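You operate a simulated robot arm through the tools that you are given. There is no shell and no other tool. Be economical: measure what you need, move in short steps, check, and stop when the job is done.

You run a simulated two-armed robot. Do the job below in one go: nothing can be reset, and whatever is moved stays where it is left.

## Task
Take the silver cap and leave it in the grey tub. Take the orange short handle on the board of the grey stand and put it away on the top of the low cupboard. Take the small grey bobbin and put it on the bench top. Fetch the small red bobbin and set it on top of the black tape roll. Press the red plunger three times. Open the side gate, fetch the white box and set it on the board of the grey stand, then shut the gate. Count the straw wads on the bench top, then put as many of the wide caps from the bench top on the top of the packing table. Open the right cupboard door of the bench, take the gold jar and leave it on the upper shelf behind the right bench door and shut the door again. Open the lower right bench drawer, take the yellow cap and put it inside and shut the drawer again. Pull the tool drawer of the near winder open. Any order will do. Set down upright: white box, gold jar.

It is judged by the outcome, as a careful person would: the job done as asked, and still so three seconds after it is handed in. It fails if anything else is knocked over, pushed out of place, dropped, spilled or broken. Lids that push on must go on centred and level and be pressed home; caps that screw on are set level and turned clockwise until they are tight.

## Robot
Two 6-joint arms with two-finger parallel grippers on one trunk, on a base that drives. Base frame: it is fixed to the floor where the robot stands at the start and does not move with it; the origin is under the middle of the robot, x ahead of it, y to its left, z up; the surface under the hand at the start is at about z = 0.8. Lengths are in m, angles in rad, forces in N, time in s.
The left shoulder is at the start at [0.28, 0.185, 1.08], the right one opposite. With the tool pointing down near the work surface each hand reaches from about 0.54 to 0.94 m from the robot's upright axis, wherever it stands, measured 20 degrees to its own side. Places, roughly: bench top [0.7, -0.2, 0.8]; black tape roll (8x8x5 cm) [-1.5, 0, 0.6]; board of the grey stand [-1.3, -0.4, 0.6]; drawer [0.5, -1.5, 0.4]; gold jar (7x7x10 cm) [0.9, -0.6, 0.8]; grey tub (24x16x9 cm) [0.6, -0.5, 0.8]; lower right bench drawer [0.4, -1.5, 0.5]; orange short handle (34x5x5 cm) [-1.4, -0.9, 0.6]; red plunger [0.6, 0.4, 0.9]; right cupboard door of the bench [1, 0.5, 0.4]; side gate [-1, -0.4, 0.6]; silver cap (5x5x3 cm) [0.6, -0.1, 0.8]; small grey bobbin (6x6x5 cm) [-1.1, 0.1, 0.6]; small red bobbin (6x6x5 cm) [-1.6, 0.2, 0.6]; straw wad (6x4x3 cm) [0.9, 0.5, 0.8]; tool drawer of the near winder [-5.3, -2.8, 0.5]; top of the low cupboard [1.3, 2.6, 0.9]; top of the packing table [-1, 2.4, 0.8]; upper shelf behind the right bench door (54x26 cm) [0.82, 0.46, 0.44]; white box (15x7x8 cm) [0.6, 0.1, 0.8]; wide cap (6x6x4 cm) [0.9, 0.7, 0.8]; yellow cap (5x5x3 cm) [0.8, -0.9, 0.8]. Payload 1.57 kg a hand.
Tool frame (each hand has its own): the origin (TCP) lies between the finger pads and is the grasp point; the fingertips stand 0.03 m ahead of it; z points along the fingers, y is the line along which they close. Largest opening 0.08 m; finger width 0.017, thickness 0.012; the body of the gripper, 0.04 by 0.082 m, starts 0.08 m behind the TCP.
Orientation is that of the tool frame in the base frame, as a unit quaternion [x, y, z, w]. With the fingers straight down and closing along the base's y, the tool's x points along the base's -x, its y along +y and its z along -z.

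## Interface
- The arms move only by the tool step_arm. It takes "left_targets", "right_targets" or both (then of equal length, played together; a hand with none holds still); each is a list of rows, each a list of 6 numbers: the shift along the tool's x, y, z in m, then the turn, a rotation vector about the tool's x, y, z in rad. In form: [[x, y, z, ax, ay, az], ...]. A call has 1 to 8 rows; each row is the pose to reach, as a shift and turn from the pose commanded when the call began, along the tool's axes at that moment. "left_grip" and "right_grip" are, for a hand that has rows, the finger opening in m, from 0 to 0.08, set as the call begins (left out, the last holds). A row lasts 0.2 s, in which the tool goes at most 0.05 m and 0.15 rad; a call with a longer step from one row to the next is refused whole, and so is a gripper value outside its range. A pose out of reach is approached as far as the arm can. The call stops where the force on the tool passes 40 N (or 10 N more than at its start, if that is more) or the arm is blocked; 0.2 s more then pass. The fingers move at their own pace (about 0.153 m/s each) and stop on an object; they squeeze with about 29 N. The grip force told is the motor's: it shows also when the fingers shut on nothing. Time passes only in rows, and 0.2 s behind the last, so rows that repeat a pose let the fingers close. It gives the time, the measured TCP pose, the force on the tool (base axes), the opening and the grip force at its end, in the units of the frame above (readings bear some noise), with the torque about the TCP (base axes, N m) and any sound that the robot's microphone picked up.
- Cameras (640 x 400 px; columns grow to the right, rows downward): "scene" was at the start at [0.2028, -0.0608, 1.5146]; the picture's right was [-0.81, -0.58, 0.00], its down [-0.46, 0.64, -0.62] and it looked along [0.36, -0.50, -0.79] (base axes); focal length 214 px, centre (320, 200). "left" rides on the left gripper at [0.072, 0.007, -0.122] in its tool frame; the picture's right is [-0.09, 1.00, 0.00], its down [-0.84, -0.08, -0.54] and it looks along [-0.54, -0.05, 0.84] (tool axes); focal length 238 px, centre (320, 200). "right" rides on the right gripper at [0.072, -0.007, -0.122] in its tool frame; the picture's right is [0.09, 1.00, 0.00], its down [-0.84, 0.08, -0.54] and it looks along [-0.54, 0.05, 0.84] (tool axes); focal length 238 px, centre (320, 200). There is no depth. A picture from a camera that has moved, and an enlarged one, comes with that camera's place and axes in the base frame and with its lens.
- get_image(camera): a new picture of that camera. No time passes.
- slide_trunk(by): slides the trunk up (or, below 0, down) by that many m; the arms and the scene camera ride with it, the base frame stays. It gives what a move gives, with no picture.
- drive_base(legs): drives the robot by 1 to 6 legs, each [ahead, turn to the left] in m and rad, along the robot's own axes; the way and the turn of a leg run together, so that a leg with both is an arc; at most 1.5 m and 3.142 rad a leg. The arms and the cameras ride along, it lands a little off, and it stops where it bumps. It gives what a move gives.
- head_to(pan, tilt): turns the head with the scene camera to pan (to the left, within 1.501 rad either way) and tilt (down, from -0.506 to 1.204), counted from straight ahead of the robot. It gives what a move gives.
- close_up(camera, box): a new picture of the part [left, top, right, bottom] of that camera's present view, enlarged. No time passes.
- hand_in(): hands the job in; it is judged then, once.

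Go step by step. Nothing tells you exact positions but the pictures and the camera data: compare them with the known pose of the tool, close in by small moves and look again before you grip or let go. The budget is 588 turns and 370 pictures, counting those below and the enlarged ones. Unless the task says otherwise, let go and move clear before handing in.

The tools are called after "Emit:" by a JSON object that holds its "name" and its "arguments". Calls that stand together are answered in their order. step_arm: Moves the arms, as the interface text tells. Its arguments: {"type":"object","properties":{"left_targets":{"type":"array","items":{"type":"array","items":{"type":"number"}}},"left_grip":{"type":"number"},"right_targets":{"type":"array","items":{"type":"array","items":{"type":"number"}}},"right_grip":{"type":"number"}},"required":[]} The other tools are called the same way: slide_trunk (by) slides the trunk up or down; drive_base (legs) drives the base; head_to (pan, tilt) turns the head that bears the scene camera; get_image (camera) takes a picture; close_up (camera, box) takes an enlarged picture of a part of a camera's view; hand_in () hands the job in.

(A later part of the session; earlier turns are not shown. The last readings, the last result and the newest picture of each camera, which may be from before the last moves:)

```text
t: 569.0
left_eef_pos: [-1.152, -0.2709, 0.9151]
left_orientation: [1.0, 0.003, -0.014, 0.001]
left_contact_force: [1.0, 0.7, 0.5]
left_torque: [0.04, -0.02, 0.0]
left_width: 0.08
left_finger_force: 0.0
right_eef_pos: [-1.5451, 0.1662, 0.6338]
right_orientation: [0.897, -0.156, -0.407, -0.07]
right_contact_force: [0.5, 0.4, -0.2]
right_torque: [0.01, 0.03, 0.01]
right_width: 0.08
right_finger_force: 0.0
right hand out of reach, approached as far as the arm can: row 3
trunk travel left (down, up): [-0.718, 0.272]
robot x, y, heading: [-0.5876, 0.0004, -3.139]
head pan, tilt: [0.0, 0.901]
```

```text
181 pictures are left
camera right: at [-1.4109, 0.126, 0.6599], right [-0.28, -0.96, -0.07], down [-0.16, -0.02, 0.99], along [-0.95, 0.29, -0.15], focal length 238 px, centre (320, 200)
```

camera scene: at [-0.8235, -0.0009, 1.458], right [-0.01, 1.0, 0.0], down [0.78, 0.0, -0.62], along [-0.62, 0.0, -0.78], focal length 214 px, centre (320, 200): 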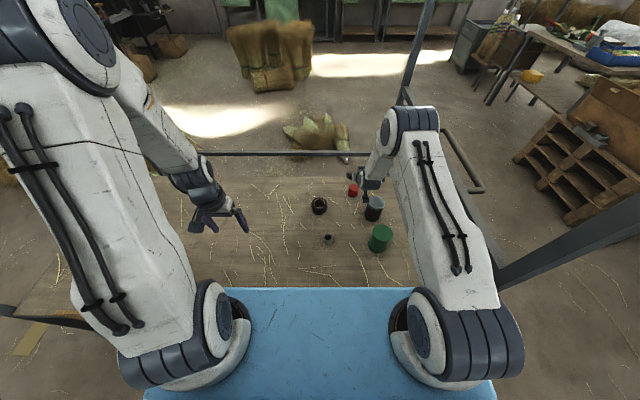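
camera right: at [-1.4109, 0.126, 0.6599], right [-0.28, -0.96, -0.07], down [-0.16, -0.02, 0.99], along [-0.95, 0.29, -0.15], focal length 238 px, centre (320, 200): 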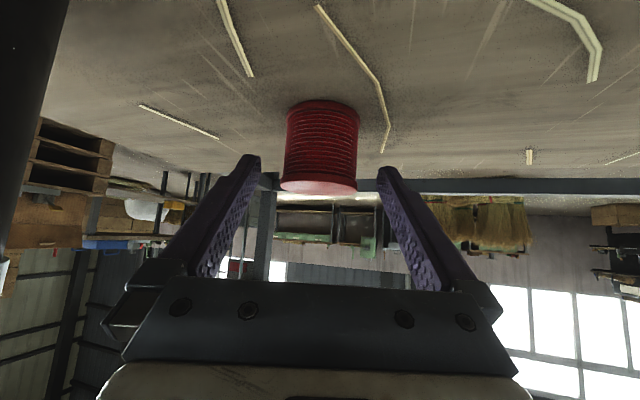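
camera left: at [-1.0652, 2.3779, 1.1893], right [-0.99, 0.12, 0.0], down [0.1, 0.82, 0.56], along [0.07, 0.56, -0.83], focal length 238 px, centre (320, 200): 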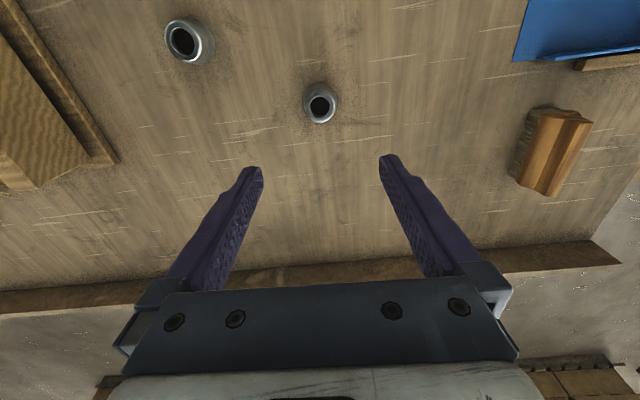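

Emit:
{"name": "slide_trunk", "arguments": {"by": -0.03}}

Emit:
{"name": "step_arm", "arguments": {"right_targets": [[-0.012, 0.0, 0.0, 0, 0, 0], [-0.014, 0.0, 0.008, 0, 0, 0], [-0.014, 0.0, 0.008, 0, 0, 0]]}}

Emit:
{"name": "get_image", "arguments": {"camera": "right"}}

```text
t: 569.8
left_eef_pos: [-1.1524, -0.2703, 0.8843]
left_orientation: [1.0, 0.002, -0.014, 0.001]
left_contact_force: [-0.5, 0.4, -0.1]
left_torque: [-0.02, 0.01, -0.01]
left_width: 0.08
left_finger_force: 0.1
right_eef_pos: [-1.545, 0.1659, 0.6055]
right_orientation: [0.897, -0.157, -0.408, -0.07]
right_contact_force: [-1.4, -0.6, 5.7]
right_torque: [0.23, 0.1, 0.08]
right_width: 0.0793
right_finger_force: 0.0
trunk travel left (down, up): [-0.688, 0.302]
robot x, y, heading: [-0.5873, -0.0002, -3.137]
head pan, tilt: [0.0, 0.901]
```

```text
t: 570.6
left_eef_pos: [-1.1532, -0.2714, 0.8846]
left_orientation: [1.0, 0.002, -0.013, 0.0]
left_contact_force: [0.0, 0.0, -0.7]
left_torque: [0.0, -0.01, -0.01]
left_width: 0.08
left_finger_force: 0.0
right_eef_pos: [-1.5503, 0.1679, 0.6127]
right_orientation: [0.897, -0.157, -0.407, -0.07]
right_contact_force: [0.0, 0.1, -0.5]
right_torque: [-0.01, -0.01, 0.03]
right_width: 0.0801
right_finger_force: 0.1
right hand out of reach, approached as far as the arm can: row 2, 3
trunk travel left (down, up): [-0.688, 0.302]
robot x, y, heading: [-0.5849, 0.0007, -3.137]
head pan, tilt: [0.0, 0.901]
```

```text
180 pictures are left
camera right: at [-1.4177, 0.1286, 0.6395], right [-0.28, -0.96, -0.07], down [-0.16, -0.02, 0.99], along [-0.95, 0.29, -0.15], focal length 238 px, centre (320, 200)
```

right: 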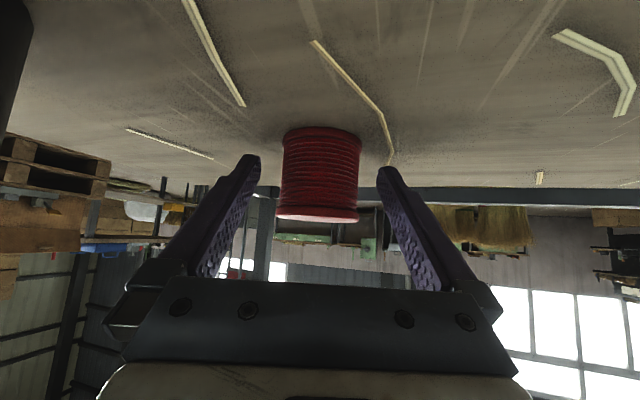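

Emit:
{"name": "step_arm", "arguments": {"right_targets": [[0, 0, 0, 0, 0, 0], [0, 0, 0, 0, 0, 0], [0, 0, 0, 0, 0, 0]], "right_grip": 0.0}}

Emit:
{"name": "step_arm", "arguments": {"right_targets": [[-0.02, 0, -0.02, 0, 0, 0], [-0.045, 0, -0.045, 0, 0, 0], [-0.075, 0, -0.07, 0, 0, 0], [-0.105, 0, -0.09, 0, 0, 0]]}}

Emit:
{"name": "get_image", "arguments": {"camera": "right"}}

```text
t: 571.4
left_eef_pos: [-1.1532, -0.2727, 0.885]
left_orientation: [1.0, 0.002, -0.013, 0.0]
left_contact_force: [-0.3, 0.0, 0.4]
left_torque: [-0.02, 0.04, -0.02]
left_width: 0.0802
left_finger_force: 0.0
right_eef_pos: [-1.5515, 0.1696, 0.6136]
right_orientation: [0.898, -0.156, -0.406, -0.069]
right_contact_force: [0.3, 0.0, 0.4]
right_torque: [-0.02, -0.01, 0.02]
right_width: 0.0501
right_finger_force: 28.9
trunk travel left (down, up): [-0.688, 0.302]
robot x, y, heading: [-0.5886, -0.0007, -3.137]
head pan, tilt: [0.0, 0.901]
```

```text
t: 572.4
left_eef_pos: [-1.1513, -0.2726, 0.886]
left_orientation: [1.0, 0.003, -0.013, 0.001]
left_contact_force: [0.5, -0.2, 0.7]
left_torque: [0.05, 0.02, 0.03]
left_width: 0.08
left_finger_force: 0.0
right_eef_pos: [-1.6088, 0.1658, 0.7433]
right_orientation: [0.898, -0.157, -0.405, -0.071]
right_contact_force: [0.3, -0.6, -0.7]
right_torque: [0.04, 0.1, 0.05]
right_width: 0.0499
right_finger_force: 29.2
right hand out of reach, approached as far as the arm can: row 1, 2, 3, 4
trunk travel left (down, up): [-0.688, 0.302]
robot x, y, heading: [-0.5892, -0.0024, -3.137]
head pan, tilt: [0.0, 0.901]
```

```text
179 pictures are left
camera right: at [-1.4757, 0.1264, 0.7689], right [-0.28, -0.96, -0.07], down [-0.16, -0.02, 0.99], along [-0.95, 0.29, -0.15], focal length 238 px, centre (320, 200)
```

right: 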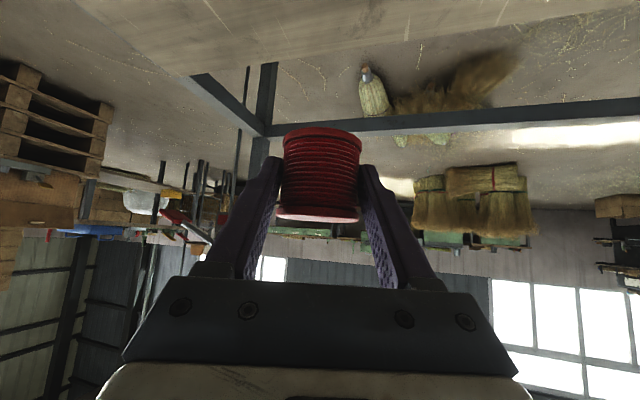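

Emit:
{"name": "step_arm", "arguments": {"right_targets": [[0.025, 0.018, -0.024, 0, 0, 0], [0.05, 0.036, -0.048, 0, 0, 0], [0.076, 0.054, -0.072, 0, 0, 0], [0.101, 0.072, -0.095, 0, 0, 0], [0.126, 0.09, -0.119, 0, 0, 0], [0.145, 0.1085, -0.15, 0, 0, 0]]}}

Emit:
{"name": "get_image", "arguments": {"camera": "right"}}

Emit:
{"name": "get_image", "arguments": {"camera": "scene"}}

```text
t: 573.8
left_eef_pos: [-1.1539, -0.2702, 0.8845]
left_orientation: [1.0, 0.002, -0.013, 0.001]
left_contact_force: [0.2, 0.5, 0.7]
left_torque: [-0.01, -0.02, -0.01]
left_width: 0.08
left_finger_force: 0.2
right_eef_pos: [-1.5352, -0.0178, 0.6992]
right_orientation: [0.897, -0.158, -0.406, -0.07]
right_contact_force: [-0.2, 0.6, -0.8]
right_torque: [-0.01, 0.0, 0.02]
right_width: 0.0502
right_finger_force: 29.2
right hand out of reach, approached as far as the arm can: row 1, 2, 3, 4, 5, 6
trunk travel left (down, up): [-0.688, 0.302]
robot x, y, heading: [-0.5852, 0.0047, -3.137]
head pan, tilt: [0.0, 0.901]
```

```text
178 pictures are left
camera right: at [-1.4019, -0.0583, 0.7248], right [-0.28, -0.96, -0.07], down [-0.16, -0.02, 0.99], along [-0.95, 0.29, -0.15], focal length 238 px, centre (320, 200)
```

right: 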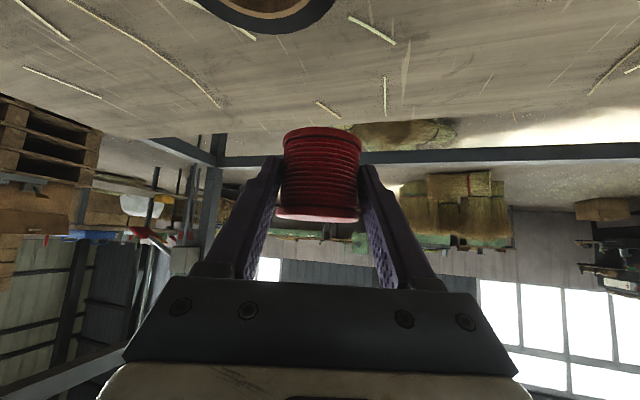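

```text
177 pictures are left
camera scene: at [-0.824, -0.0003, 1.4278], right [0.0, 1.0, 0.0], down [0.78, 0.0, -0.62], along [-0.62, 0.0, -0.78], focal length 214 px, centre (320, 200)
```

scene: 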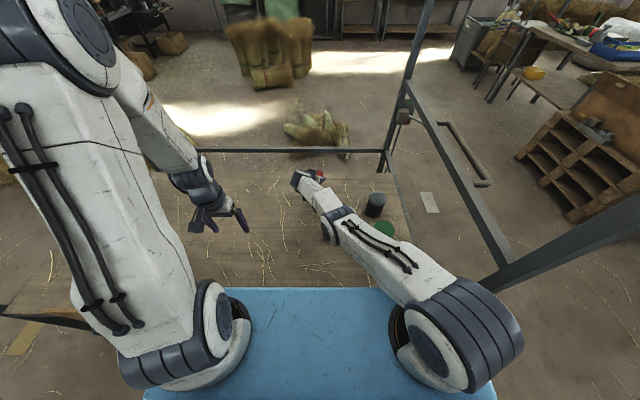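

Emit:
{"name": "step_arm", "arguments": {"right_targets": [[0.009, -0.01, -0.0175, 0, 0, 0], [0.0175, -0.02, -0.035, 0, 0, 0], [0.026, -0.03, -0.0525, 0, 0, 0], [0.035, -0.039, -0.07, 0, 0, 0]]}}

Emit:
{"name": "get_image", "arguments": {"camera": "scene"}}

```text
t: 574.8
left_eef_pos: [-1.1534, -0.2708, 0.8849]
left_orientation: [1.0, 0.002, -0.014, 0.001]
left_contact_force: [0.3, 0.2, 0.2]
left_torque: [-0.01, -0.03, 0.0]
left_width: 0.0801
left_finger_force: 0.0
right_eef_pos: [-1.4543, -0.0095, 0.7214]
right_orientation: [0.897, -0.157, -0.407, -0.069]
right_contact_force: [0.1, 0.1, -0.5]
right_torque: [0.02, 0.0, 0.03]
right_width: 0.05
right_finger_force: 28.8
right hand out of reach, approached as far as the arm can: row 1, 2
trunk travel left (down, up): [-0.688, 0.302]
robot x, y, heading: [-0.5883, 0.0008, -3.138]
head pan, tilt: [0.0, 0.901]
```

```text
176 pictures are left
camera scene: at [-0.8239, -0.0008, 1.4279], right [-0.01, 1.0, 0.0], down [0.78, 0.0, -0.62], along [-0.62, 0.0, -0.78], focal length 214 px, centre (320, 200)
```

scene: 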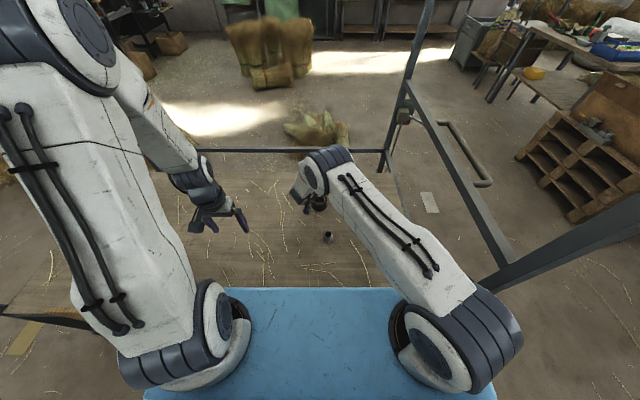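

Emit:
{"name": "get_image", "arguments": {"camera": "right"}}

Emit:
{"name": "close_up", "arguments": {"camera": "scene", "box": [260, 140, 420, 240]}}

Emit:
{"name": "get_image", "arguments": {"camera": "left"}}

```text
175 pictures are left
camera right: at [-1.3199, -0.0494, 0.7471], right [-0.28, -0.96, -0.07], down [-0.16, -0.02, 0.99], along [-0.95, 0.29, -0.15], focal length 238 px, centre (320, 200)
```

right: 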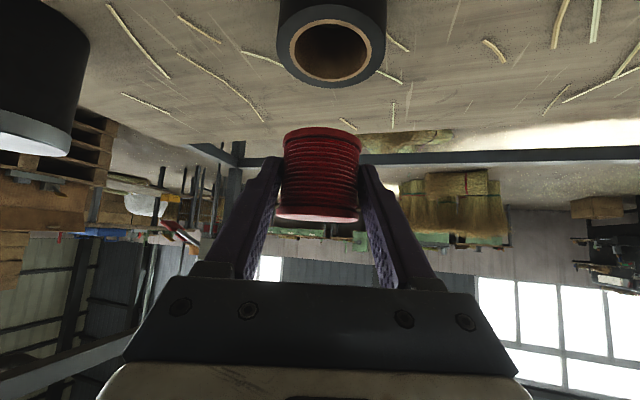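

```text
4.00 times, centred on (340, 190) of scene
camera zoom: at [-0.8239, -0.0008, 1.4279], right [-0.01, 1.0, 0.0], down [0.78, 0.0, -0.62], along [-0.62, 0.0, -0.78], focal length 858 px, centre (240, 240)
```

zoom: 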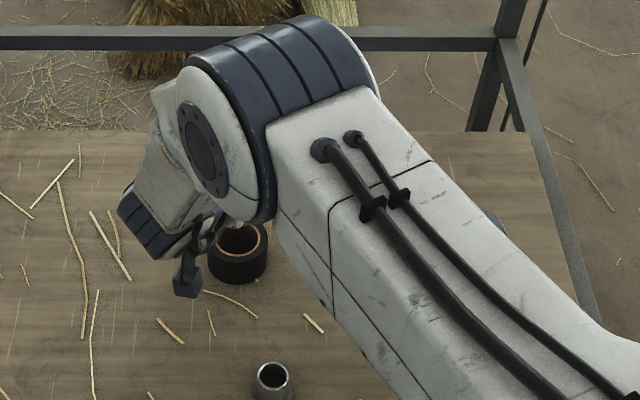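

```text
173 pictures are left
camera left: at [-1.0778, -0.2775, 1.0057], right [-0.09, -1.0, 0.0], down [-0.82, 0.07, 0.56], along [-0.56, 0.04, -0.83], focal length 238 px, centre (320, 200)
```

left: 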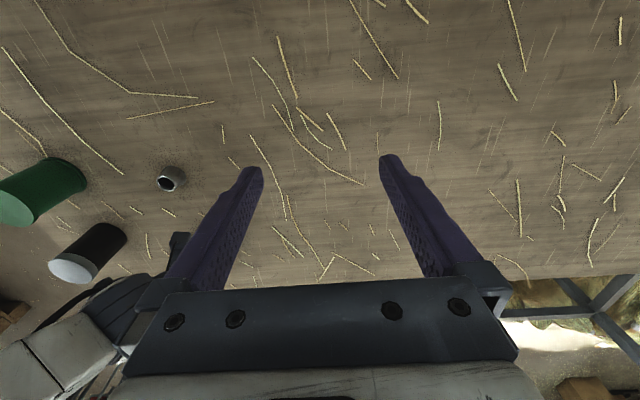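

Emit:
{"name": "slide_trunk", "arguments": {"by": -0.048}}

Emit:
{"name": "get_image", "arguments": {"camera": "right"}}

```text
t: 575.7
left_eef_pos: [-1.1528, -0.2708, 0.8356]
left_orientation: [1.0, 0.002, -0.014, 0.001]
left_contact_force: [-0.6, -0.5, -0.5]
left_torque: [0.01, -0.02, 0.0]
left_width: 0.0805
left_finger_force: 0.0
right_eef_pos: [-1.4518, -0.0099, 0.673]
right_orientation: [0.897, -0.157, -0.406, -0.07]
right_contact_force: [-0.3, 0.6, -0.1]
right_torque: [0.02, -0.01, -0.05]
right_width: 0.0502
right_finger_force: 28.5
trunk travel left (down, up): [-0.64, 0.35]
robot x, y, heading: [-0.5891, -0.0007, -3.132]
head pan, tilt: [0.0, 0.901]
```

```text
172 pictures are left
camera right: at [-1.3197, -0.0493, 0.6987], right [-0.28, -0.96, -0.07], down [-0.16, -0.02, 0.99], along [-0.95, 0.29, -0.15], focal length 238 px, centre (320, 200)
```

right: 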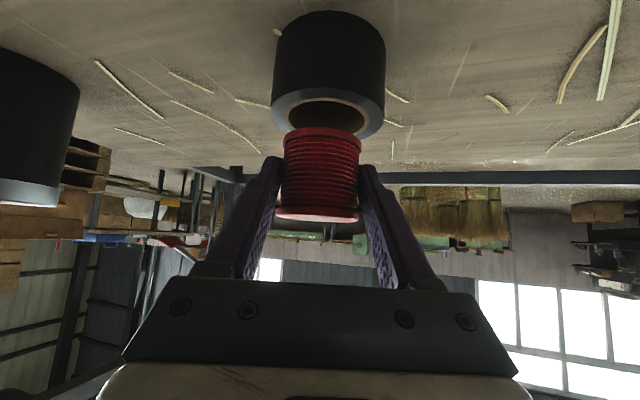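

Emit:
{"name": "step_arm", "arguments": {"right_targets": [[0.0025, 0.002, -0.003, 0, 0, 0], [0.0025, 0.002, -0.003, 0, 0, 0]]}}

Emit:
{"name": "slide_trunk", "arguments": {"by": -0.006}}

Emit:
{"name": "slide_trunk", "arguments": {"by": -0.004}}

```text
t: 576.3
left_eef_pos: [-1.1535, -0.2698, 0.8353]
left_orientation: [1.0, 0.003, -0.012, 0.002]
left_contact_force: [0.6, 0.0, -0.6]
left_torque: [-0.01, 0.02, 0.01]
left_width: 0.0799
left_finger_force: 0.1
right_eef_pos: [-1.4502, -0.0119, 0.6726]
right_orientation: [0.897, -0.157, -0.407, -0.069]
right_contact_force: [-0.6, -0.5, -0.3]
right_torque: [-0.01, -0.03, 0.02]
right_width: 0.0498
right_finger_force: 28.9
trunk travel left (down, up): [-0.64, 0.35]
robot x, y, heading: [-0.5872, -0.0001, -3.133]
head pan, tilt: [0.0, 0.901]
```

```text
t: 576.8
left_eef_pos: [-1.153, -0.2704, 0.8316]
left_orientation: [1.0, 0.003, -0.013, 0.001]
left_contact_force: [0.7, 0.6, 0.7]
left_torque: [0.01, -0.04, -0.02]
left_width: 0.0802
left_finger_force: 0.1
right_eef_pos: [-1.4497, -0.0122, 0.6669]
right_orientation: [0.897, -0.157, -0.407, -0.07]
right_contact_force: [0.7, 0.0, -0.1]
right_torque: [0.0, 0.01, -0.03]
right_width: 0.0499
right_finger_force: 28.6
trunk travel left (down, up): [-0.634, 0.356]
robot x, y, heading: [-0.5856, 0.0029, -3.138]
head pan, tilt: [0.0, 0.901]
```

```text
t: 577.4
left_eef_pos: [-1.153, -0.2721, 0.8266]
left_orientation: [1.0, 0.003, -0.013, 0.001]
left_contact_force: [-0.1, 0.1, 0.1]
left_torque: [-0.01, 0.03, 0.0]
left_width: 0.08
left_finger_force: 0.0
right_eef_pos: [-1.4497, -0.0131, 0.6624]
right_orientation: [0.898, -0.157, -0.406, -0.07]
right_contact_force: [0.4, 0.0, -1.0]
right_torque: [-0.03, -0.01, 0.02]
right_width: 0.05
right_finger_force: 28.8
trunk travel left (down, up): [-0.63, 0.36]
robot x, y, heading: [-0.5921, 0.0028, -3.138]
head pan, tilt: [0.0, 0.901]
```

Emit:
{"name": "slide_trunk", "arguments": {"by": -0.003}}

Emit:
{"name": "get_image", "arguments": {"camera": "right"}}

```text
t: 577.9
left_eef_pos: [-1.1532, -0.272, 0.8236]
left_orientation: [1.0, 0.003, -0.013, 0.001]
left_contact_force: [0.0, 0.0, -0.1]
left_torque: [0.0, 0.03, 0.06]
left_width: 0.0802
left_finger_force: 0.1
right_eef_pos: [-1.4515, -0.012, 0.66]
right_orientation: [0.898, -0.156, -0.407, -0.069]
right_contact_force: [-0.7, -0.7, -1.0]
right_torque: [-0.03, 0.03, 0.01]
right_width: 0.05
right_finger_force: 29.1
trunk travel left (down, up): [-0.627, 0.363]
robot x, y, heading: [-0.5855, 0.0026, -3.137]
head pan, tilt: [0.0, 0.901]
```

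```text
171 pictures are left
camera right: at [-1.3168, -0.0526, 0.6858], right [-0.28, -0.96, -0.07], down [-0.16, -0.02, 0.99], along [-0.95, 0.29, -0.15], focal length 238 px, centre (320, 200)
```

right: 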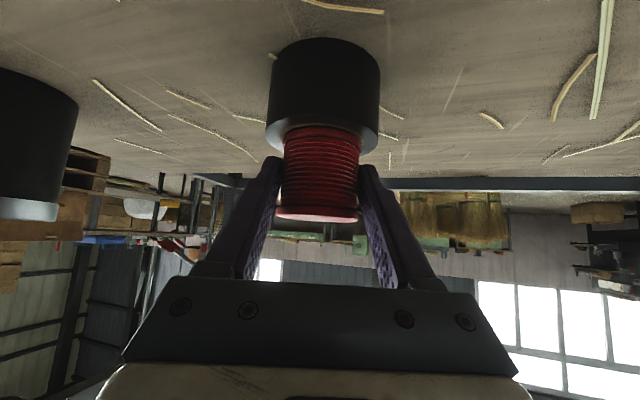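

Emit:
{"name": "slide_trunk", "arguments": {"by": -0.003}}

Emit:
{"name": "close_up", "arguments": {"camera": "right", "box": [240, 20, 400, 240]}}

```text
t: 578.4
left_eef_pos: [-1.1534, -0.2711, 0.8218]
left_orientation: [1.0, 0.003, -0.013, 0.001]
left_contact_force: [0.8, -0.2, 0.3]
left_torque: [-0.04, 0.02, 0.01]
left_width: 0.0799
left_finger_force: 0.0
right_eef_pos: [-1.4508, -0.0134, 0.6585]
right_orientation: [0.897, -0.157, -0.408, -0.069]
right_contact_force: [1.6, 0.6, 9.6]
right_torque: [0.1, -0.16, -0.05]
right_width: 0.0501
right_finger_force: 28.8
trunk travel left (down, up): [-0.624, 0.366]
robot x, y, heading: [-0.5868, -0.0007, -3.131]
head pan, tilt: [0.0, 0.901]
```

```text
1.82 times, centred on (320, 130) of right
camera zoom: at [-1.3174, -0.0529, 0.6842], right [-0.28, -0.96, -0.07], down [-0.16, -0.02, 0.99], along [-0.95, 0.29, -0.15], focal length 433 px, centre (320, 327)
```

zoom: 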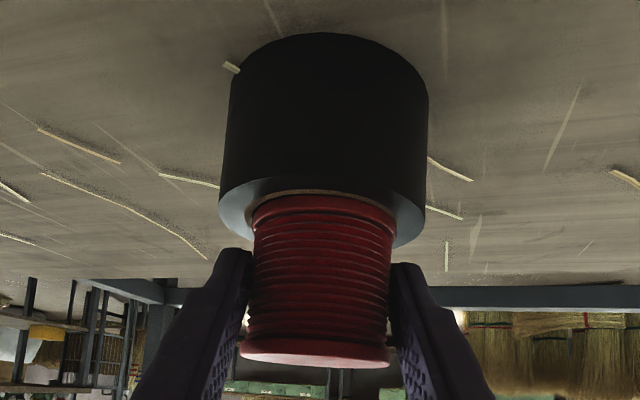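

Emit:
{"name": "step_arm", "arguments": {"right_targets": [[0, 0, 0, 0, 0, 0], [0, 0, 0, 0, 0, 0], [0, 0, -0.015, 0, 0, 0], [0, 0, -0.05, 0, 0, 0], [0, 0, -0.09, 0, 0, 0], [0, 0, -0.13, 0, 0, 0]], "right_grip": 0.08}}

Emit:
{"name": "get_image", "arguments": {"camera": "right"}}

Emit:
{"name": "get_image", "arguments": {"camera": "scene"}}

```text
t: 579.8
left_eef_pos: [-1.1531, -0.2712, 0.8212]
left_orientation: [1.0, 0.002, -0.013, 0.001]
left_contact_force: [-0.4, 0.7, -0.4]
left_torque: [0.01, 0.03, 0.02]
left_width: 0.0798
left_finger_force: 0.1
right_eef_pos: [-1.3584, -0.045, 0.7437]
right_orientation: [0.898, -0.157, -0.406, -0.07]
right_contact_force: [-0.7, 0.6, 0.2]
right_torque: [0.01, 0.01, -0.01]
right_width: 0.0798
right_finger_force: 0.1
trunk travel left (down, up): [-0.624, 0.366]
robot x, y, heading: [-0.5864, 0.0011, -3.138]
head pan, tilt: [0.0, 0.901]
```

```text
169 pictures are left
camera right: at [-1.2239, -0.0864, 0.7692], right [-0.28, -0.96, -0.07], down [-0.16, -0.02, 0.99], along [-0.95, 0.29, -0.15], focal length 238 px, centre (320, 200)
```

right: 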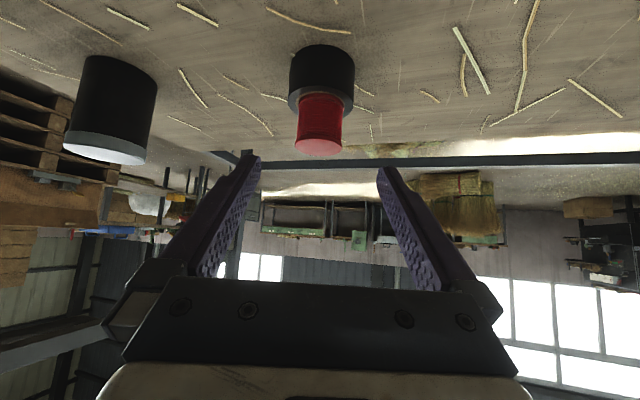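

```text
168 pictures are left
camera scene: at [-0.8241, -0.0007, 1.3638], right [-0.01, 1.0, 0.0], down [0.78, 0.0, -0.62], along [-0.62, 0.0, -0.78], focal length 214 px, centre (320, 200)
```

scene: 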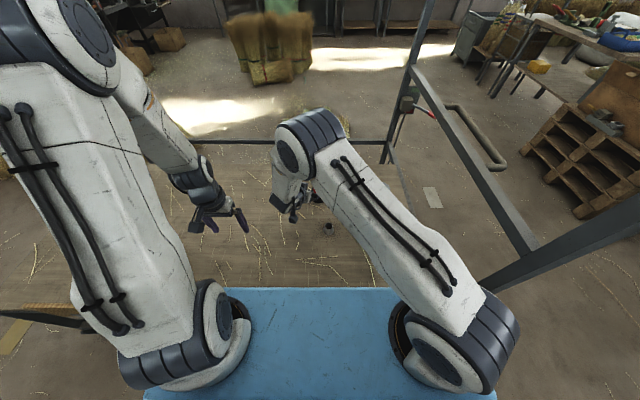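

Emit:
{"name": "slide_trunk", "arguments": {"by": 0.25}}

Emit:
{"name": "drive_base", "arguments": {"legs": [[-0.2, 0]]}}

Emit:
{"name": "head_to", "arguments": {"pan": 0.5, "tilt": 0.8}}

Emit:
{"name": "get_image", "arguments": {"camera": "scene"}}

Emit:
{"name": "get_image", "arguments": {"camera": "left"}}

```text
t: 582.4
left_eef_pos: [-1.1536, -0.2721, 1.0706]
left_orientation: [1.0, 0.003, -0.014, 0.001]
left_contact_force: [-0.1, 0.3, -0.4]
left_torque: [0.01, -0.02, 0.0]
left_width: 0.0799
left_finger_force: 0.0
right_eef_pos: [-1.3577, -0.0465, 0.9926]
right_orientation: [0.898, -0.157, -0.406, -0.07]
right_contact_force: [0.4, -0.4, 0.0]
right_torque: [-0.01, 0.02, -0.02]
right_width: 0.0803
right_finger_force: 0.0
trunk travel left (down, up): [-0.874, 0.116]
robot x, y, heading: [-0.5857, -0.0001, -3.137]
head pan, tilt: [0.0, 0.901]
```

```text
t: 584.0
left_eef_pos: [-0.9513, -0.2692, 1.0706]
left_orientation: [1.0, 0.002, -0.013, 0.001]
left_contact_force: [0.4, 0.0, -0.7]
left_torque: [0.01, -0.01, -0.01]
left_width: 0.08
left_finger_force: 0.1
right_eef_pos: [-1.1565, -0.0443, 0.9938]
right_orientation: [0.897, -0.157, -0.406, -0.07]
right_contact_force: [-0.5, 0.1, -0.4]
right_torque: [0.01, -0.04, -0.04]
right_width: 0.0799
right_finger_force: 0.1
trunk travel left (down, up): [-0.874, 0.116]
robot x, y, heading: [-0.3868, 0.0009, -3.137]
head pan, tilt: [0.0, 0.901]
```

```text
t: 584.9
left_eef_pos: [-0.9523, -0.2698, 1.071]
left_orientation: [1.0, 0.003, -0.013, 0.001]
left_contact_force: [0.1, -0.2, 0.0]
left_torque: [0.02, -0.01, -0.02]
left_width: 0.0797
left_finger_force: 0.0
right_eef_pos: [-1.1554, -0.0453, 0.993]
right_orientation: [0.898, -0.158, -0.406, -0.07]
right_contact_force: [0.4, -0.1, -0.1]
right_torque: [-0.01, -0.01, 0.04]
right_width: 0.0799
right_finger_force: 0.1
trunk travel left (down, up): [-0.874, 0.116]
robot x, y, heading: [-0.3829, 0.0041, -3.139]
head pan, tilt: [0.499, 0.799]
```

```text
167 pictures are left
camera scene: at [-0.6172, -0.0382, 1.6218], right [-0.48, 0.88, 0.0], down [0.63, 0.35, -0.7], along [-0.61, -0.34, -0.72], focal length 214 px, centre (320, 200)
```

scene: 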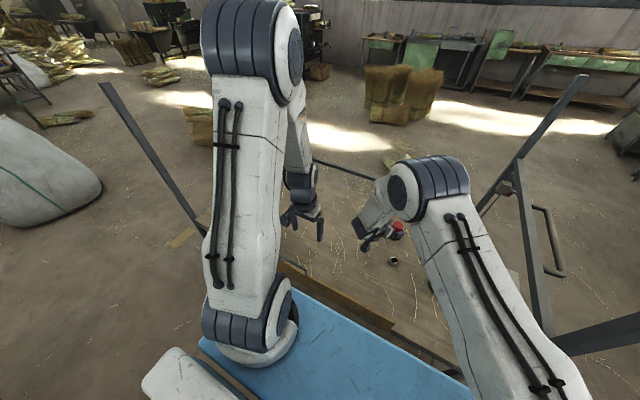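

```text
166 pictures are left
camera left: at [-0.8761, -0.2763, 1.1917], right [-0.09, -1.0, 0.0], down [-0.82, 0.07, 0.56], along [-0.56, 0.05, -0.83], focal length 238 px, centre (320, 200)
```

left: 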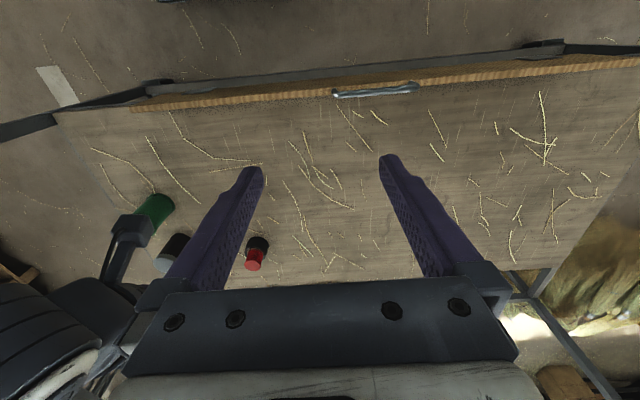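

Emit:
{"name": "step_arm", "arguments": {"left_targets": [[-0.03, 0.03, 0.0, 0, 0, 0], [-0.06, 0.06, 0.02, 0, 0, 0], [-0.08, 0.09, 0.05, 0, 0, 0], [-0.085, 0.1, 0.095, 0, 0, 0], [-0.085, 0.1, 0.14, 0, 0, 0], [-0.085, 0.1, 0.185, 0, 0, 0], [-0.085, 0.1, 0.23, 0, 0, 0], [-0.085, 0.1, 0.27, 0, 0, 0]], "left_grip": 0.0}}

Emit:
{"name": "get_image", "arguments": {"camera": "left"}}

```text
t: 586.7
left_eef_pos: [-1.0422, -0.3707, 0.8024]
left_orientation: [1.0, 0.003, -0.013, 0.001]
left_contact_force: [-0.3, 0.1, -0.8]
left_torque: [0.02, -0.02, 0.01]
left_width: 0.0002
left_finger_force: 21.4
right_eef_pos: [-1.1555, -0.0456, 0.992]
right_orientation: [0.897, -0.157, -0.406, -0.07]
right_contact_force: [-1.0, 0.2, 0.0]
right_torque: [0.02, 0.04, -0.01]
right_width: 0.08
right_finger_force: 0.0
trunk travel left (down, up): [-0.874, 0.116]
robot x, y, heading: [-0.3872, 0.0024, -3.138]
head pan, tilt: [0.499, 0.799]
```

```text
165 pictures are left
camera left: at [-0.966, -0.3772, 0.9232], right [-0.09, -1.0, 0.0], down [-0.82, 0.07, 0.56], along [-0.56, 0.04, -0.83], focal length 238 px, centre (320, 200)
```

left: 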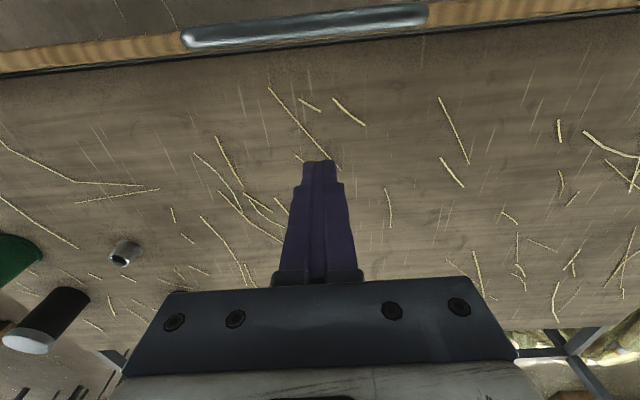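

Emit:
{"name": "step_arm", "arguments": {"left_targets": [[0, 0, 0.04, 0, 0, 0], [0, 0, 0.08, 0, 0, 0], [0.0, 0, 0.105, 0, 0, 0], [0.02, 0, 0.105, 0, 0, 0], [0.035, 0, 0.105, 0, 0, 0]]}}

Emit:
{"name": "get_image", "arguments": {"camera": "left"}}

```text
t: 587.9
left_eef_pos: [-1.0107, -0.3708, 0.6969]
left_orientation: [1.0, 0.003, -0.013, 0.0]
left_contact_force: [-0.4, 0.3, -0.5]
left_torque: [0.02, -0.02, 0.0]
left_width: 0.0002
left_finger_force: 21.3
right_eef_pos: [-1.1561, -0.0447, 0.994]
right_orientation: [0.897, -0.156, -0.407, -0.069]
right_contact_force: [-0.2, -0.6, -0.9]
right_torque: [-0.01, 0.03, 0.0]
right_width: 0.0797
right_finger_force: 0.0
trunk travel left (down, up): [-0.874, 0.116]
robot x, y, heading: [-0.3854, 0.0002, -3.137]
head pan, tilt: [0.499, 0.799]
```

```text
164 pictures are left
camera left: at [-0.9351, -0.3774, 0.8188], right [-0.09, -1.0, 0.0], down [-0.82, 0.07, 0.56], along [-0.56, 0.05, -0.83], focal length 238 px, centre (320, 200)
```

left: 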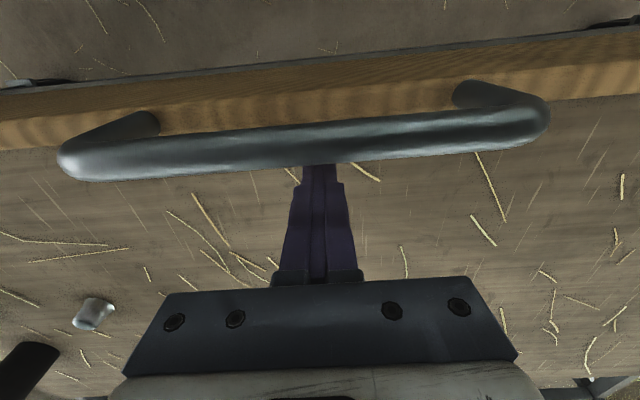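

Emit:
{"name": "step_arm", "arguments": {"left_targets": [[0.033, 0, 0.0, 0, 0, 0], [0.063, 0, 0.003, 0, 0, 0], [0.093, 0, 0.011, 0, 0, 0], [0.123, 0, 0.026, 0, 0, 0]]}}

Emit:
{"name": "get_image", "arguments": {"camera": "left"}}

```text
t: 588.9
left_eef_pos: [-0.8871, -0.3717, 0.6695]
left_orientation: [1.0, 0.003, -0.013, 0.001]
left_contact_force: [0.9, 0.1, -0.5]
left_torque: [0.04, 0.04, 0.0]
left_width: 0.0003
left_finger_force: 21.5
left hand out of reach, approached as far as the arm can: row 1
right_eef_pos: [-1.1558, -0.0454, 0.992]
right_orientation: [0.897, -0.158, -0.406, -0.07]
right_contact_force: [-0.4, 0.1, -0.4]
right_torque: [-0.03, -0.01, -0.02]
right_width: 0.0801
right_finger_force: 0.1
trunk travel left (down, up): [-0.874, 0.116]
robot x, y, heading: [-0.3851, -0.0016, -3.137]
head pan, tilt: [0.499, 0.799]
```

```text
163 pictures are left
camera left: at [-0.8113, -0.3772, 0.791], right [-0.09, -1.0, 0.0], down [-0.82, 0.07, 0.56], along [-0.56, 0.05, -0.83], focal length 238 px, centre (320, 200)
```

left: 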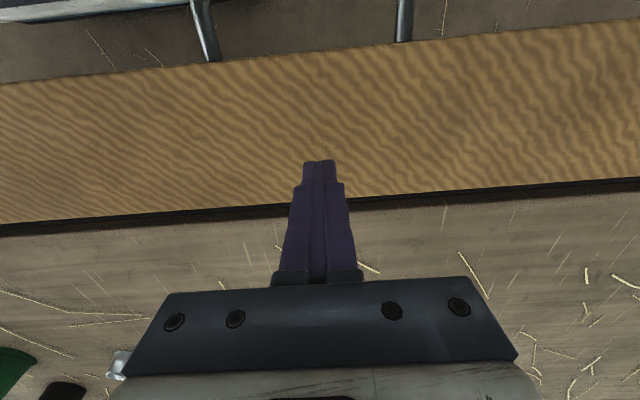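

Emit:
{"name": "step_arm", "arguments": {"left_targets": [[0.02, 0, 0.02, 0, 0, 0], [0.03, 0, 0.04, 0, 0, 0], [0.03, 0, 0.06, 0, 0, 0], [0.03, 0, 0.08, 0, 0, 0]]}}

Emit:
{"name": "get_image", "arguments": {"camera": "left"}}

```text
t: 589.7
left_eef_pos: [-0.8591, -0.3698, 0.6221]
left_orientation: [1.0, 0.003, -0.01, -0.001]
left_contact_force: [2.2, 6.7, 29.8]
left_torque: [0.15, 0.22, 0.09]
left_width: 0.0
left_finger_force: 21.1
right_eef_pos: [-1.1555, -0.0446, 0.994]
right_orientation: [0.897, -0.157, -0.407, -0.071]
right_contact_force: [-0.2, 1.1, -0.8]
right_torque: [0.0, -0.02, -0.01]
right_width: 0.0797
right_finger_force: 0.1
trunk travel left (down, up): [-0.874, 0.116]
robot x, y, heading: [-0.3865, 0.0001, -3.136]
head pan, tilt: [0.499, 0.799]
stopped in row 3 (left hand): the force on the tool passed its limit at 78 N (the readings are from after the stop); the commanded pose is now the measured one
```

```text
162 pictures are left
camera left: at [-0.7842, -0.3778, 0.7422], right [-0.09, -1.0, 0.0], down [-0.83, 0.07, 0.56], along [-0.56, 0.05, -0.83], focal length 238 px, centre (320, 200)
```

left: 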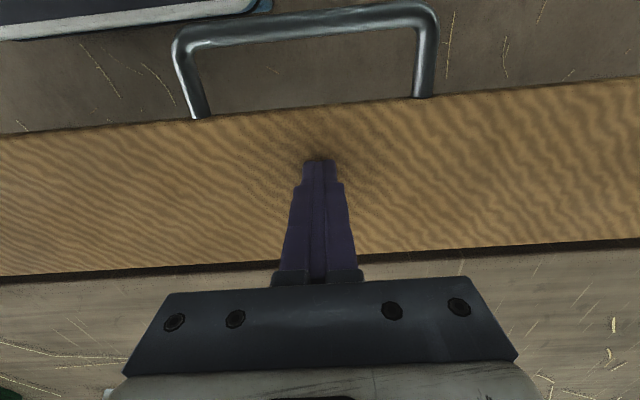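

Emit:
{"name": "step_arm", "arguments": {"left_targets": [[0, 0, -0.04, 0, 0, 0], [-0.01, 0, -0.09, 0, 0, 0], [-0.03, 0, -0.14, 0, 0, 0], [-0.05, 0, -0.19, 0, 0, 0], [-0.07, 0, -0.24, 0, 0, 0], [-0.07, 0, -0.29, 0, 0, 0], [-0.07, 0, -0.34, 0, 0, 0], [-0.07, 0, -0.38, 0, 0, 0]]}}

Emit:
{"name": "slide_trunk", "arguments": {"by": 0.1}}

Emit:
{"name": "drive_base", "arguments": {"legs": [[-0.1, 0], [0, 3.137]]}}

Emit:
{"name": "head_to", "arguments": {"pan": 0.1, "tilt": 0.8}}

Emit:
{"name": "get_image", "arguments": {"camera": "scene"}}

```text
refused: row 2 steps farther than a row can; nothing moved
```

```text
t: 591.0
left_eef_pos: [-0.859, -0.371, 0.7188]
left_orientation: [1.0, 0.003, -0.011, 0.0]
left_contact_force: [0.3, 0.2, 0.0]
left_torque: [0.03, -0.01, 0.02]
left_width: 0.0
left_finger_force: 21.6
right_eef_pos: [-1.1566, -0.0456, 1.0928]
right_orientation: [0.897, -0.157, -0.406, -0.071]
right_contact_force: [0.1, 0.1, 0.2]
right_torque: [0.0, -0.05, 0.01]
right_width: 0.0801
right_finger_force: 0.0
trunk travel left (down, up): [-0.974, 0.016]
robot x, y, heading: [-0.3824, 0.0038, -3.137]
head pan, tilt: [0.499, 0.799]
```

```text
t: 597.1
left_eef_pos: [0.2798, -0.1276, 0.7169]
left_orientation: [0.431, 0.902, -0.013, -0.013]
left_contact_force: [-0.5, 1.2, 1.0]
left_torque: [0.02, -0.01, -0.04]
left_width: 0.0002
left_finger_force: 21.1
right_eef_pos: [0.2386, -0.5652, 1.0918]
right_orientation: [0.527, 0.744, -0.237, 0.336]
right_contact_force: [-0.6, -0.3, 0.3]
right_torque: [0.04, -0.02, 0.02]
right_width: 0.0798
right_finger_force: 0.1
trunk travel left (down, up): [-0.974, 0.016]
robot x, y, heading: [-0.2862, 0.001, -0.884]
head pan, tilt: [0.499, 0.799]
stopped in leg 2: the force on the tool passed its limit at 111 N (the readings are from after the stop); the commanded pose is now the measured one
```

```text
t: 598.0
left_eef_pos: [0.2808, -0.1271, 0.716]
left_orientation: [0.431, 0.902, -0.014, -0.013]
left_contact_force: [-0.1, 0.2, -0.1]
left_torque: [0.04, 0.02, 0.04]
left_width: 0.0002
left_finger_force: 21.3
right_eef_pos: [0.2384, -0.5646, 1.0936]
right_orientation: [0.526, 0.744, -0.237, 0.337]
right_contact_force: [0.7, -0.4, 0.6]
right_torque: [0.0, 0.01, 0.02]
right_width: 0.0802
right_finger_force: 0.0
trunk travel left (down, up): [-0.974, 0.016]
robot x, y, heading: [-0.2868, -0.003, -0.881]
head pan, tilt: [0.099, 0.799]
```

```text
161 pictures are left
camera scene: at [-0.1277, -0.1782, 1.7218], right [-0.7, -0.71, 0.0], down [-0.51, 0.5, -0.7], along [0.5, -0.49, -0.72], focal length 214 px, centre (320, 200)
```

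scene: 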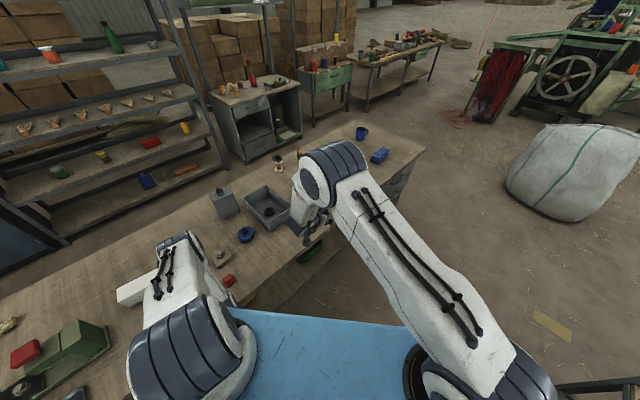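

Emit:
{"name": "drive_base", "arguments": {"legs": [[0, -0.12]]}}

Emit:
{"name": "step_arm", "arguments": {"left_targets": [[0, 0, -0.045, 0, 0, 0], [0, 0, -0.09, 0, 0, 0], [0, 0, -0.135, 0, 0, 0], [0, 0, -0.18, 0, 0, 0], [0, 0, -0.225, 0, 0, 0], [0, 0, -0.27, 0, 0, 0], [0, 0, -0.315, 0, 0, 0], [0, 0, -0.36, 0, 0, 0]]}}

Emit:
{"name": "get_image", "arguments": {"camera": "scene"}}

```text
t: 598.9
left_eef_pos: [0.26, -0.1951, 0.716]
left_orientation: [0.485, 0.874, -0.012, -0.014]
left_contact_force: [0.5, -0.5, -0.1]
left_torque: [0.02, 0.01, -0.01]
left_width: 0.0
left_finger_force: 21.4
right_eef_pos: [0.1675, -0.6234, 1.0928]
right_orientation: [0.57, 0.711, -0.257, 0.322]
right_contact_force: [0.3, 0.7, -0.5]
right_torque: [-0.01, -0.04, 0.04]
right_width: 0.0799
right_finger_force: 0.1
trunk travel left (down, up): [-0.974, 0.016]
robot x, y, heading: [-0.2854, 0.0024, -1.002]
head pan, tilt: [0.099, 0.799]
```

```text
t: 600.7
left_eef_pos: [0.2735, -0.1916, 1.0774]
left_orientation: [0.485, 0.874, -0.013, -0.014]
left_contact_force: [-0.3, -0.1, -0.4]
left_torque: [0.01, 0.02, 0.02]
left_width: 0.0
left_finger_force: 22.1
right_eef_pos: [0.1681, -0.6251, 1.0939]
right_orientation: [0.57, 0.711, -0.257, 0.322]
right_contact_force: [0.1, -0.2, -0.1]
right_torque: [0.0, 0.03, 0.02]
right_width: 0.0799
right_finger_force: 0.0
trunk travel left (down, up): [-0.974, 0.016]
robot x, y, heading: [-0.2861, 0.0039, -1.004]
head pan, tilt: [0.099, 0.799]
```

```text
160 pictures are left
camera scene: at [-0.1508, -0.1961, 1.7218], right [-0.78, -0.62, 0.0], down [-0.44, 0.56, -0.7], along [0.43, -0.55, -0.72], focal length 214 px, centre (320, 200)
```

scene: 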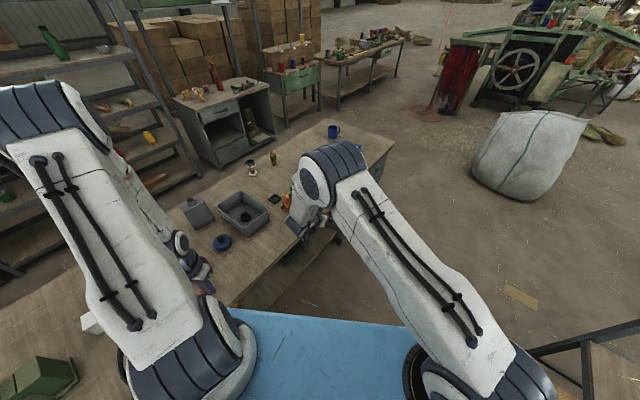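

Emit:
{"name": "drive_base", "arguments": {"legs": [[0, 1.0]]}}

Emit:
{"name": "drive_base", "arguments": {"legs": [[0.26, 0]]}}

Emit:
{"name": "get_image", "arguments": {"camera": "left"}}

Emit:
{"name": "get_image", "arguments": {"camera": "scene"}}

```text
t: 603.7
left_eef_pos: [0.1784, 0.37, 1.0764]
left_orientation: [0.006, 1.0, -0.018, -0.007]
left_contact_force: [-0.5, 0.1, 0.3]
left_torque: [0.02, 0.02, -0.03]
left_width: 0.0002
left_finger_force: 21.5
right_eef_pos: [0.4846, 0.0469, 1.093]
right_orientation: [0.159, 0.897, -0.071, 0.406]
right_contact_force: [0.1, -0.4, 0.2]
right_torque: [0.0, 0.02, -0.02]
right_width: 0.08
right_finger_force: 0.0
trunk travel left (down, up): [-0.974, 0.016]
robot x, y, heading: [-0.2848, -0.0006, 0.001]
head pan, tilt: [0.099, 0.799]
```

```text
t: 605.5
left_eef_pos: [0.4366, 0.3712, 1.0757]
left_orientation: [0.004, 1.0, -0.017, -0.005]
left_contact_force: [0.7, 1.0, 0.9]
left_torque: [-0.01, -0.03, 0.0]
left_width: 0.0001
left_finger_force: 21.8
right_eef_pos: [0.7445, 0.0493, 1.0931]
right_orientation: [0.157, 0.897, -0.07, 0.406]
right_contact_force: [-0.1, 0.7, -0.2]
right_torque: [0.01, 0.02, -0.01]
right_width: 0.0798
right_finger_force: 0.0
trunk travel left (down, up): [-0.974, 0.016]
robot x, y, heading: [-0.028, 0.0014, -0.003]
head pan, tilt: [0.099, 0.799]
```

```text
159 pictures are left
camera left: at [0.3673, 0.3825, 1.1997], right [0.1, 0.99, -0.04], down [0.84, -0.07, 0.53], along [0.53, -0.08, -0.84], focal length 238 px, centre (320, 200)
```

left: 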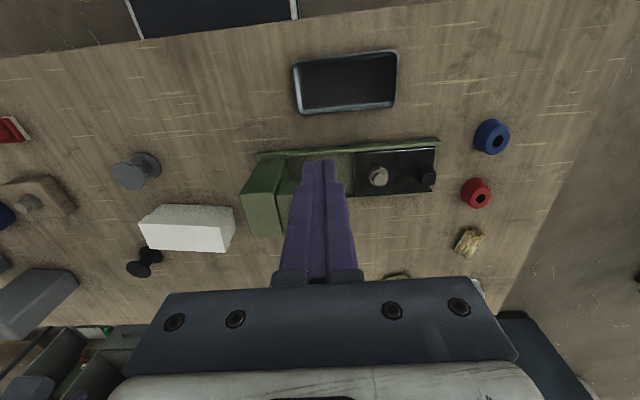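

```text
158 pictures are left
camera scene: at [0.2123, 0.012, 1.7218], right [0.1, -0.99, 0.0], down [-0.71, -0.07, -0.7], along [0.69, 0.07, -0.72], focal length 214 px, centre (320, 200)
```

scene: 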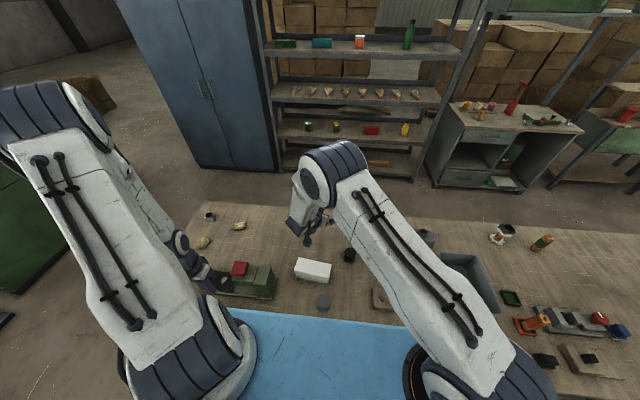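

Emit:
{"name": "step_arm", "arguments": {"right_targets": [[-0.008, -0.035, 0.0095, 0, 0, 0], [-0.017, -0.07, 0.019, 0, 0, 0], [-0.025, -0.106, 0.0285, 0, 0, 0], [-0.034, -0.141, 0.038, 0, 0, 0], [-0.042, -0.176, 0.0475, 0, 0, 0], [-0.05, -0.21, 0.057, 0, 0, 0], [-0.059, -0.247, 0.0665, 0, 0, 0], [-0.067, -0.28, 0.076, 0, 0, 0]]}}

Emit:
{"name": "get_image", "arguments": {"camera": "scene"}}

```text
t: 607.3
left_eef_pos: [0.4376, 0.3716, 1.0764]
left_orientation: [0.005, 1.0, -0.017, -0.006]
left_contact_force: [0.0, -0.1, 0.1]
left_torque: [-0.02, -0.03, -0.03]
left_width: 0.0
left_finger_force: 21.1
right_eef_pos: [0.7435, -0.2487, 1.092]
right_orientation: [0.157, 0.898, -0.069, 0.406]
right_contact_force: [0.2, 0.3, 0.6]
right_torque: [0.02, -0.01, 0.0]
right_width: 0.0802
right_finger_force: 0.0
trunk travel left (down, up): [-0.974, 0.016]
robot x, y, heading: [-0.0276, 0.0071, 0.004]
head pan, tilt: [0.099, 0.799]
```

```text
157 pictures are left
camera scene: at [0.2125, 0.0118, 1.7218], right [0.1, -0.99, 0.0], down [-0.71, -0.07, -0.7], along [0.69, 0.07, -0.72], focal length 214 px, centre (320, 200)
```

scene: 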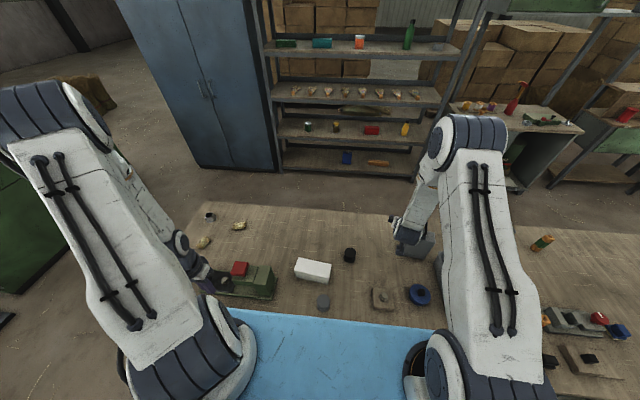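

Emit:
{"name": "slide_trunk", "arguments": {"by": -0.12}}

Emit:
{"name": "step_arm", "arguments": {"left_targets": [[-0.018, -0.024, -0.01, 0, 0, -0.143], [-0.036, -0.048, -0.02, 0, 0, -0.286], [-0.054, -0.072, -0.03, 0, 0, -0.429], [-0.072, -0.098, -0.04, 0, 0, -0.571], [-0.09, -0.122, -0.05, 0, 0, -0.714], [-0.108, -0.146, -0.05, 0, 0, -0.857], [-0.126, -0.17, -0.05, 0, 0, -1.0], [-0.144, -0.2, -0.05, 0, 0, -1.143]], "left_grip": 0.08}}

```text
t: 608.8
left_eef_pos: [0.4368, 0.3709, 0.9565]
left_orientation: [0.005, 1.0, -0.018, -0.006]
left_contact_force: [0.4, 0.1, 0.8]
left_torque: [0.01, -0.01, 0.04]
left_width: 0.0
left_finger_force: 21.1
right_eef_pos: [0.7445, -0.2481, 0.9715]
right_orientation: [0.157, 0.897, -0.07, 0.407]
right_contact_force: [0.3, -0.3, -0.8]
right_torque: [0.01, 0.02, 0.0]
right_width: 0.0802
right_finger_force: 0.2
trunk travel left (down, up): [-0.854, 0.136]
robot x, y, heading: [-0.0245, 0.0001, 0.004]
head pan, tilt: [0.099, 0.799]
```

```text
t: 610.6
left_eef_pos: [0.3974, 0.3893, 1.0093]
left_orientation: [-0.533, 0.846, -0.02, -0.009]
left_contact_force: [0.7, 1.0, 0.6]
left_torque: [-0.02, 0.03, -0.02]
left_width: 0.0802
left_finger_force: 0.1
left hand out of reach, approached as far as the arm can: row 2, 3, 4, 5, 6, 7, 8
right_eef_pos: [0.7445, -0.2471, 0.9709]
right_orientation: [0.157, 0.897, -0.071, 0.406]
right_contact_force: [0.6, 1.3, -0.5]
right_torque: [-0.06, -0.01, -0.01]
right_width: 0.0799
right_finger_force: 0.0
trunk travel left (down, up): [-0.854, 0.136]
robot x, y, heading: [-0.0262, 0.0025, 0.005]
head pan, tilt: [0.099, 0.799]
```

Emit:
{"name": "get_image", "arguments": {"camera": "scene"}}

Emit:
{"name": "get_image", "arguments": {"camera": "left"}}

```text
156 pictures are left
camera scene: at [0.2135, 0.0127, 1.6016], right [0.1, -0.99, 0.0], down [-0.71, -0.07, -0.7], along [0.69, 0.07, -0.72], focal length 214 px, centre (320, 200)
```

scene: 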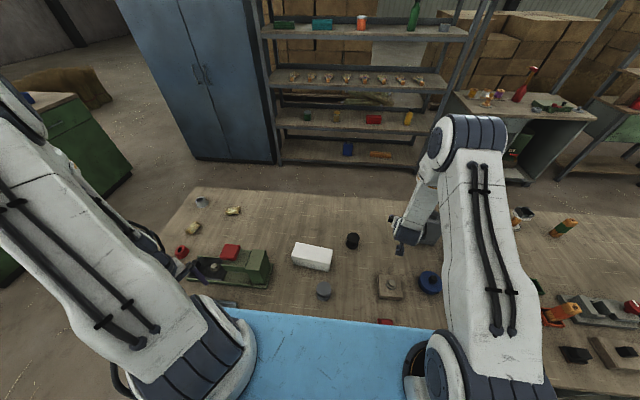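

```text
155 pictures are left
camera left: at [0.3607, 0.333, 1.1359], right [-0.86, 0.51, -0.03], down [0.43, 0.74, 0.51], along [0.29, 0.43, -0.86], focal length 238 px, centre (320, 200)
```

left: 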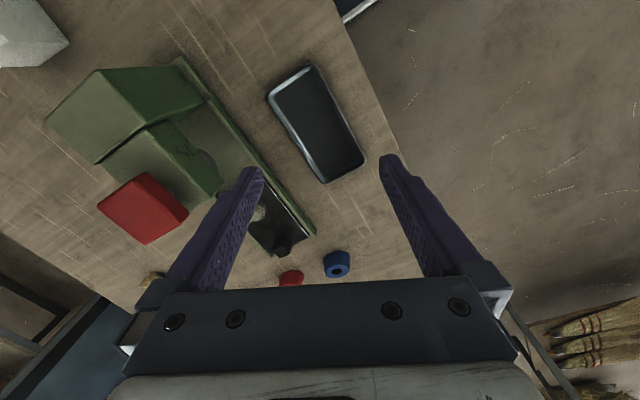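

Emit:
{"name": "step_arm", "arguments": {"left_targets": [[-0.007, -0.034, -0.01, 0, 0, 0], [-0.014, -0.068, -0.02, 0, 0, 0], [-0.02, -0.1, -0.03, 0, 0, 0], [-0.027, -0.135, -0.04, 0, 0, 0], [-0.034, -0.168, -0.05, 0, 0, 0], [-0.041, -0.202, -0.05, 0, 0, 0]]}}

```text
t: 612.0
left_eef_pos: [0.4246, 0.4174, 1.0274]
left_orientation: [-0.532, 0.846, -0.034, 0.008]
left_contact_force: [-0.4, 0.2, -0.8]
left_torque: [0.01, 0.0, 0.0]
left_width: 0.0798
left_finger_force: 0.0
left hand out of reach, approached as far as the arm can: row 1, 2, 3, 4, 5, 6
right_eef_pos: [0.7429, -0.2474, 0.9724]
right_orientation: [0.157, 0.898, -0.07, 0.406]
right_contact_force: [0.9, 0.0, 0.5]
right_torque: [0.01, 0.01, 0.02]
right_width: 0.0801
right_finger_force: 0.1
trunk travel left (down, up): [-0.854, 0.136]
robot x, y, heading: [-0.0288, 0.0007, 0.003]
head pan, tilt: [0.099, 0.799]
```

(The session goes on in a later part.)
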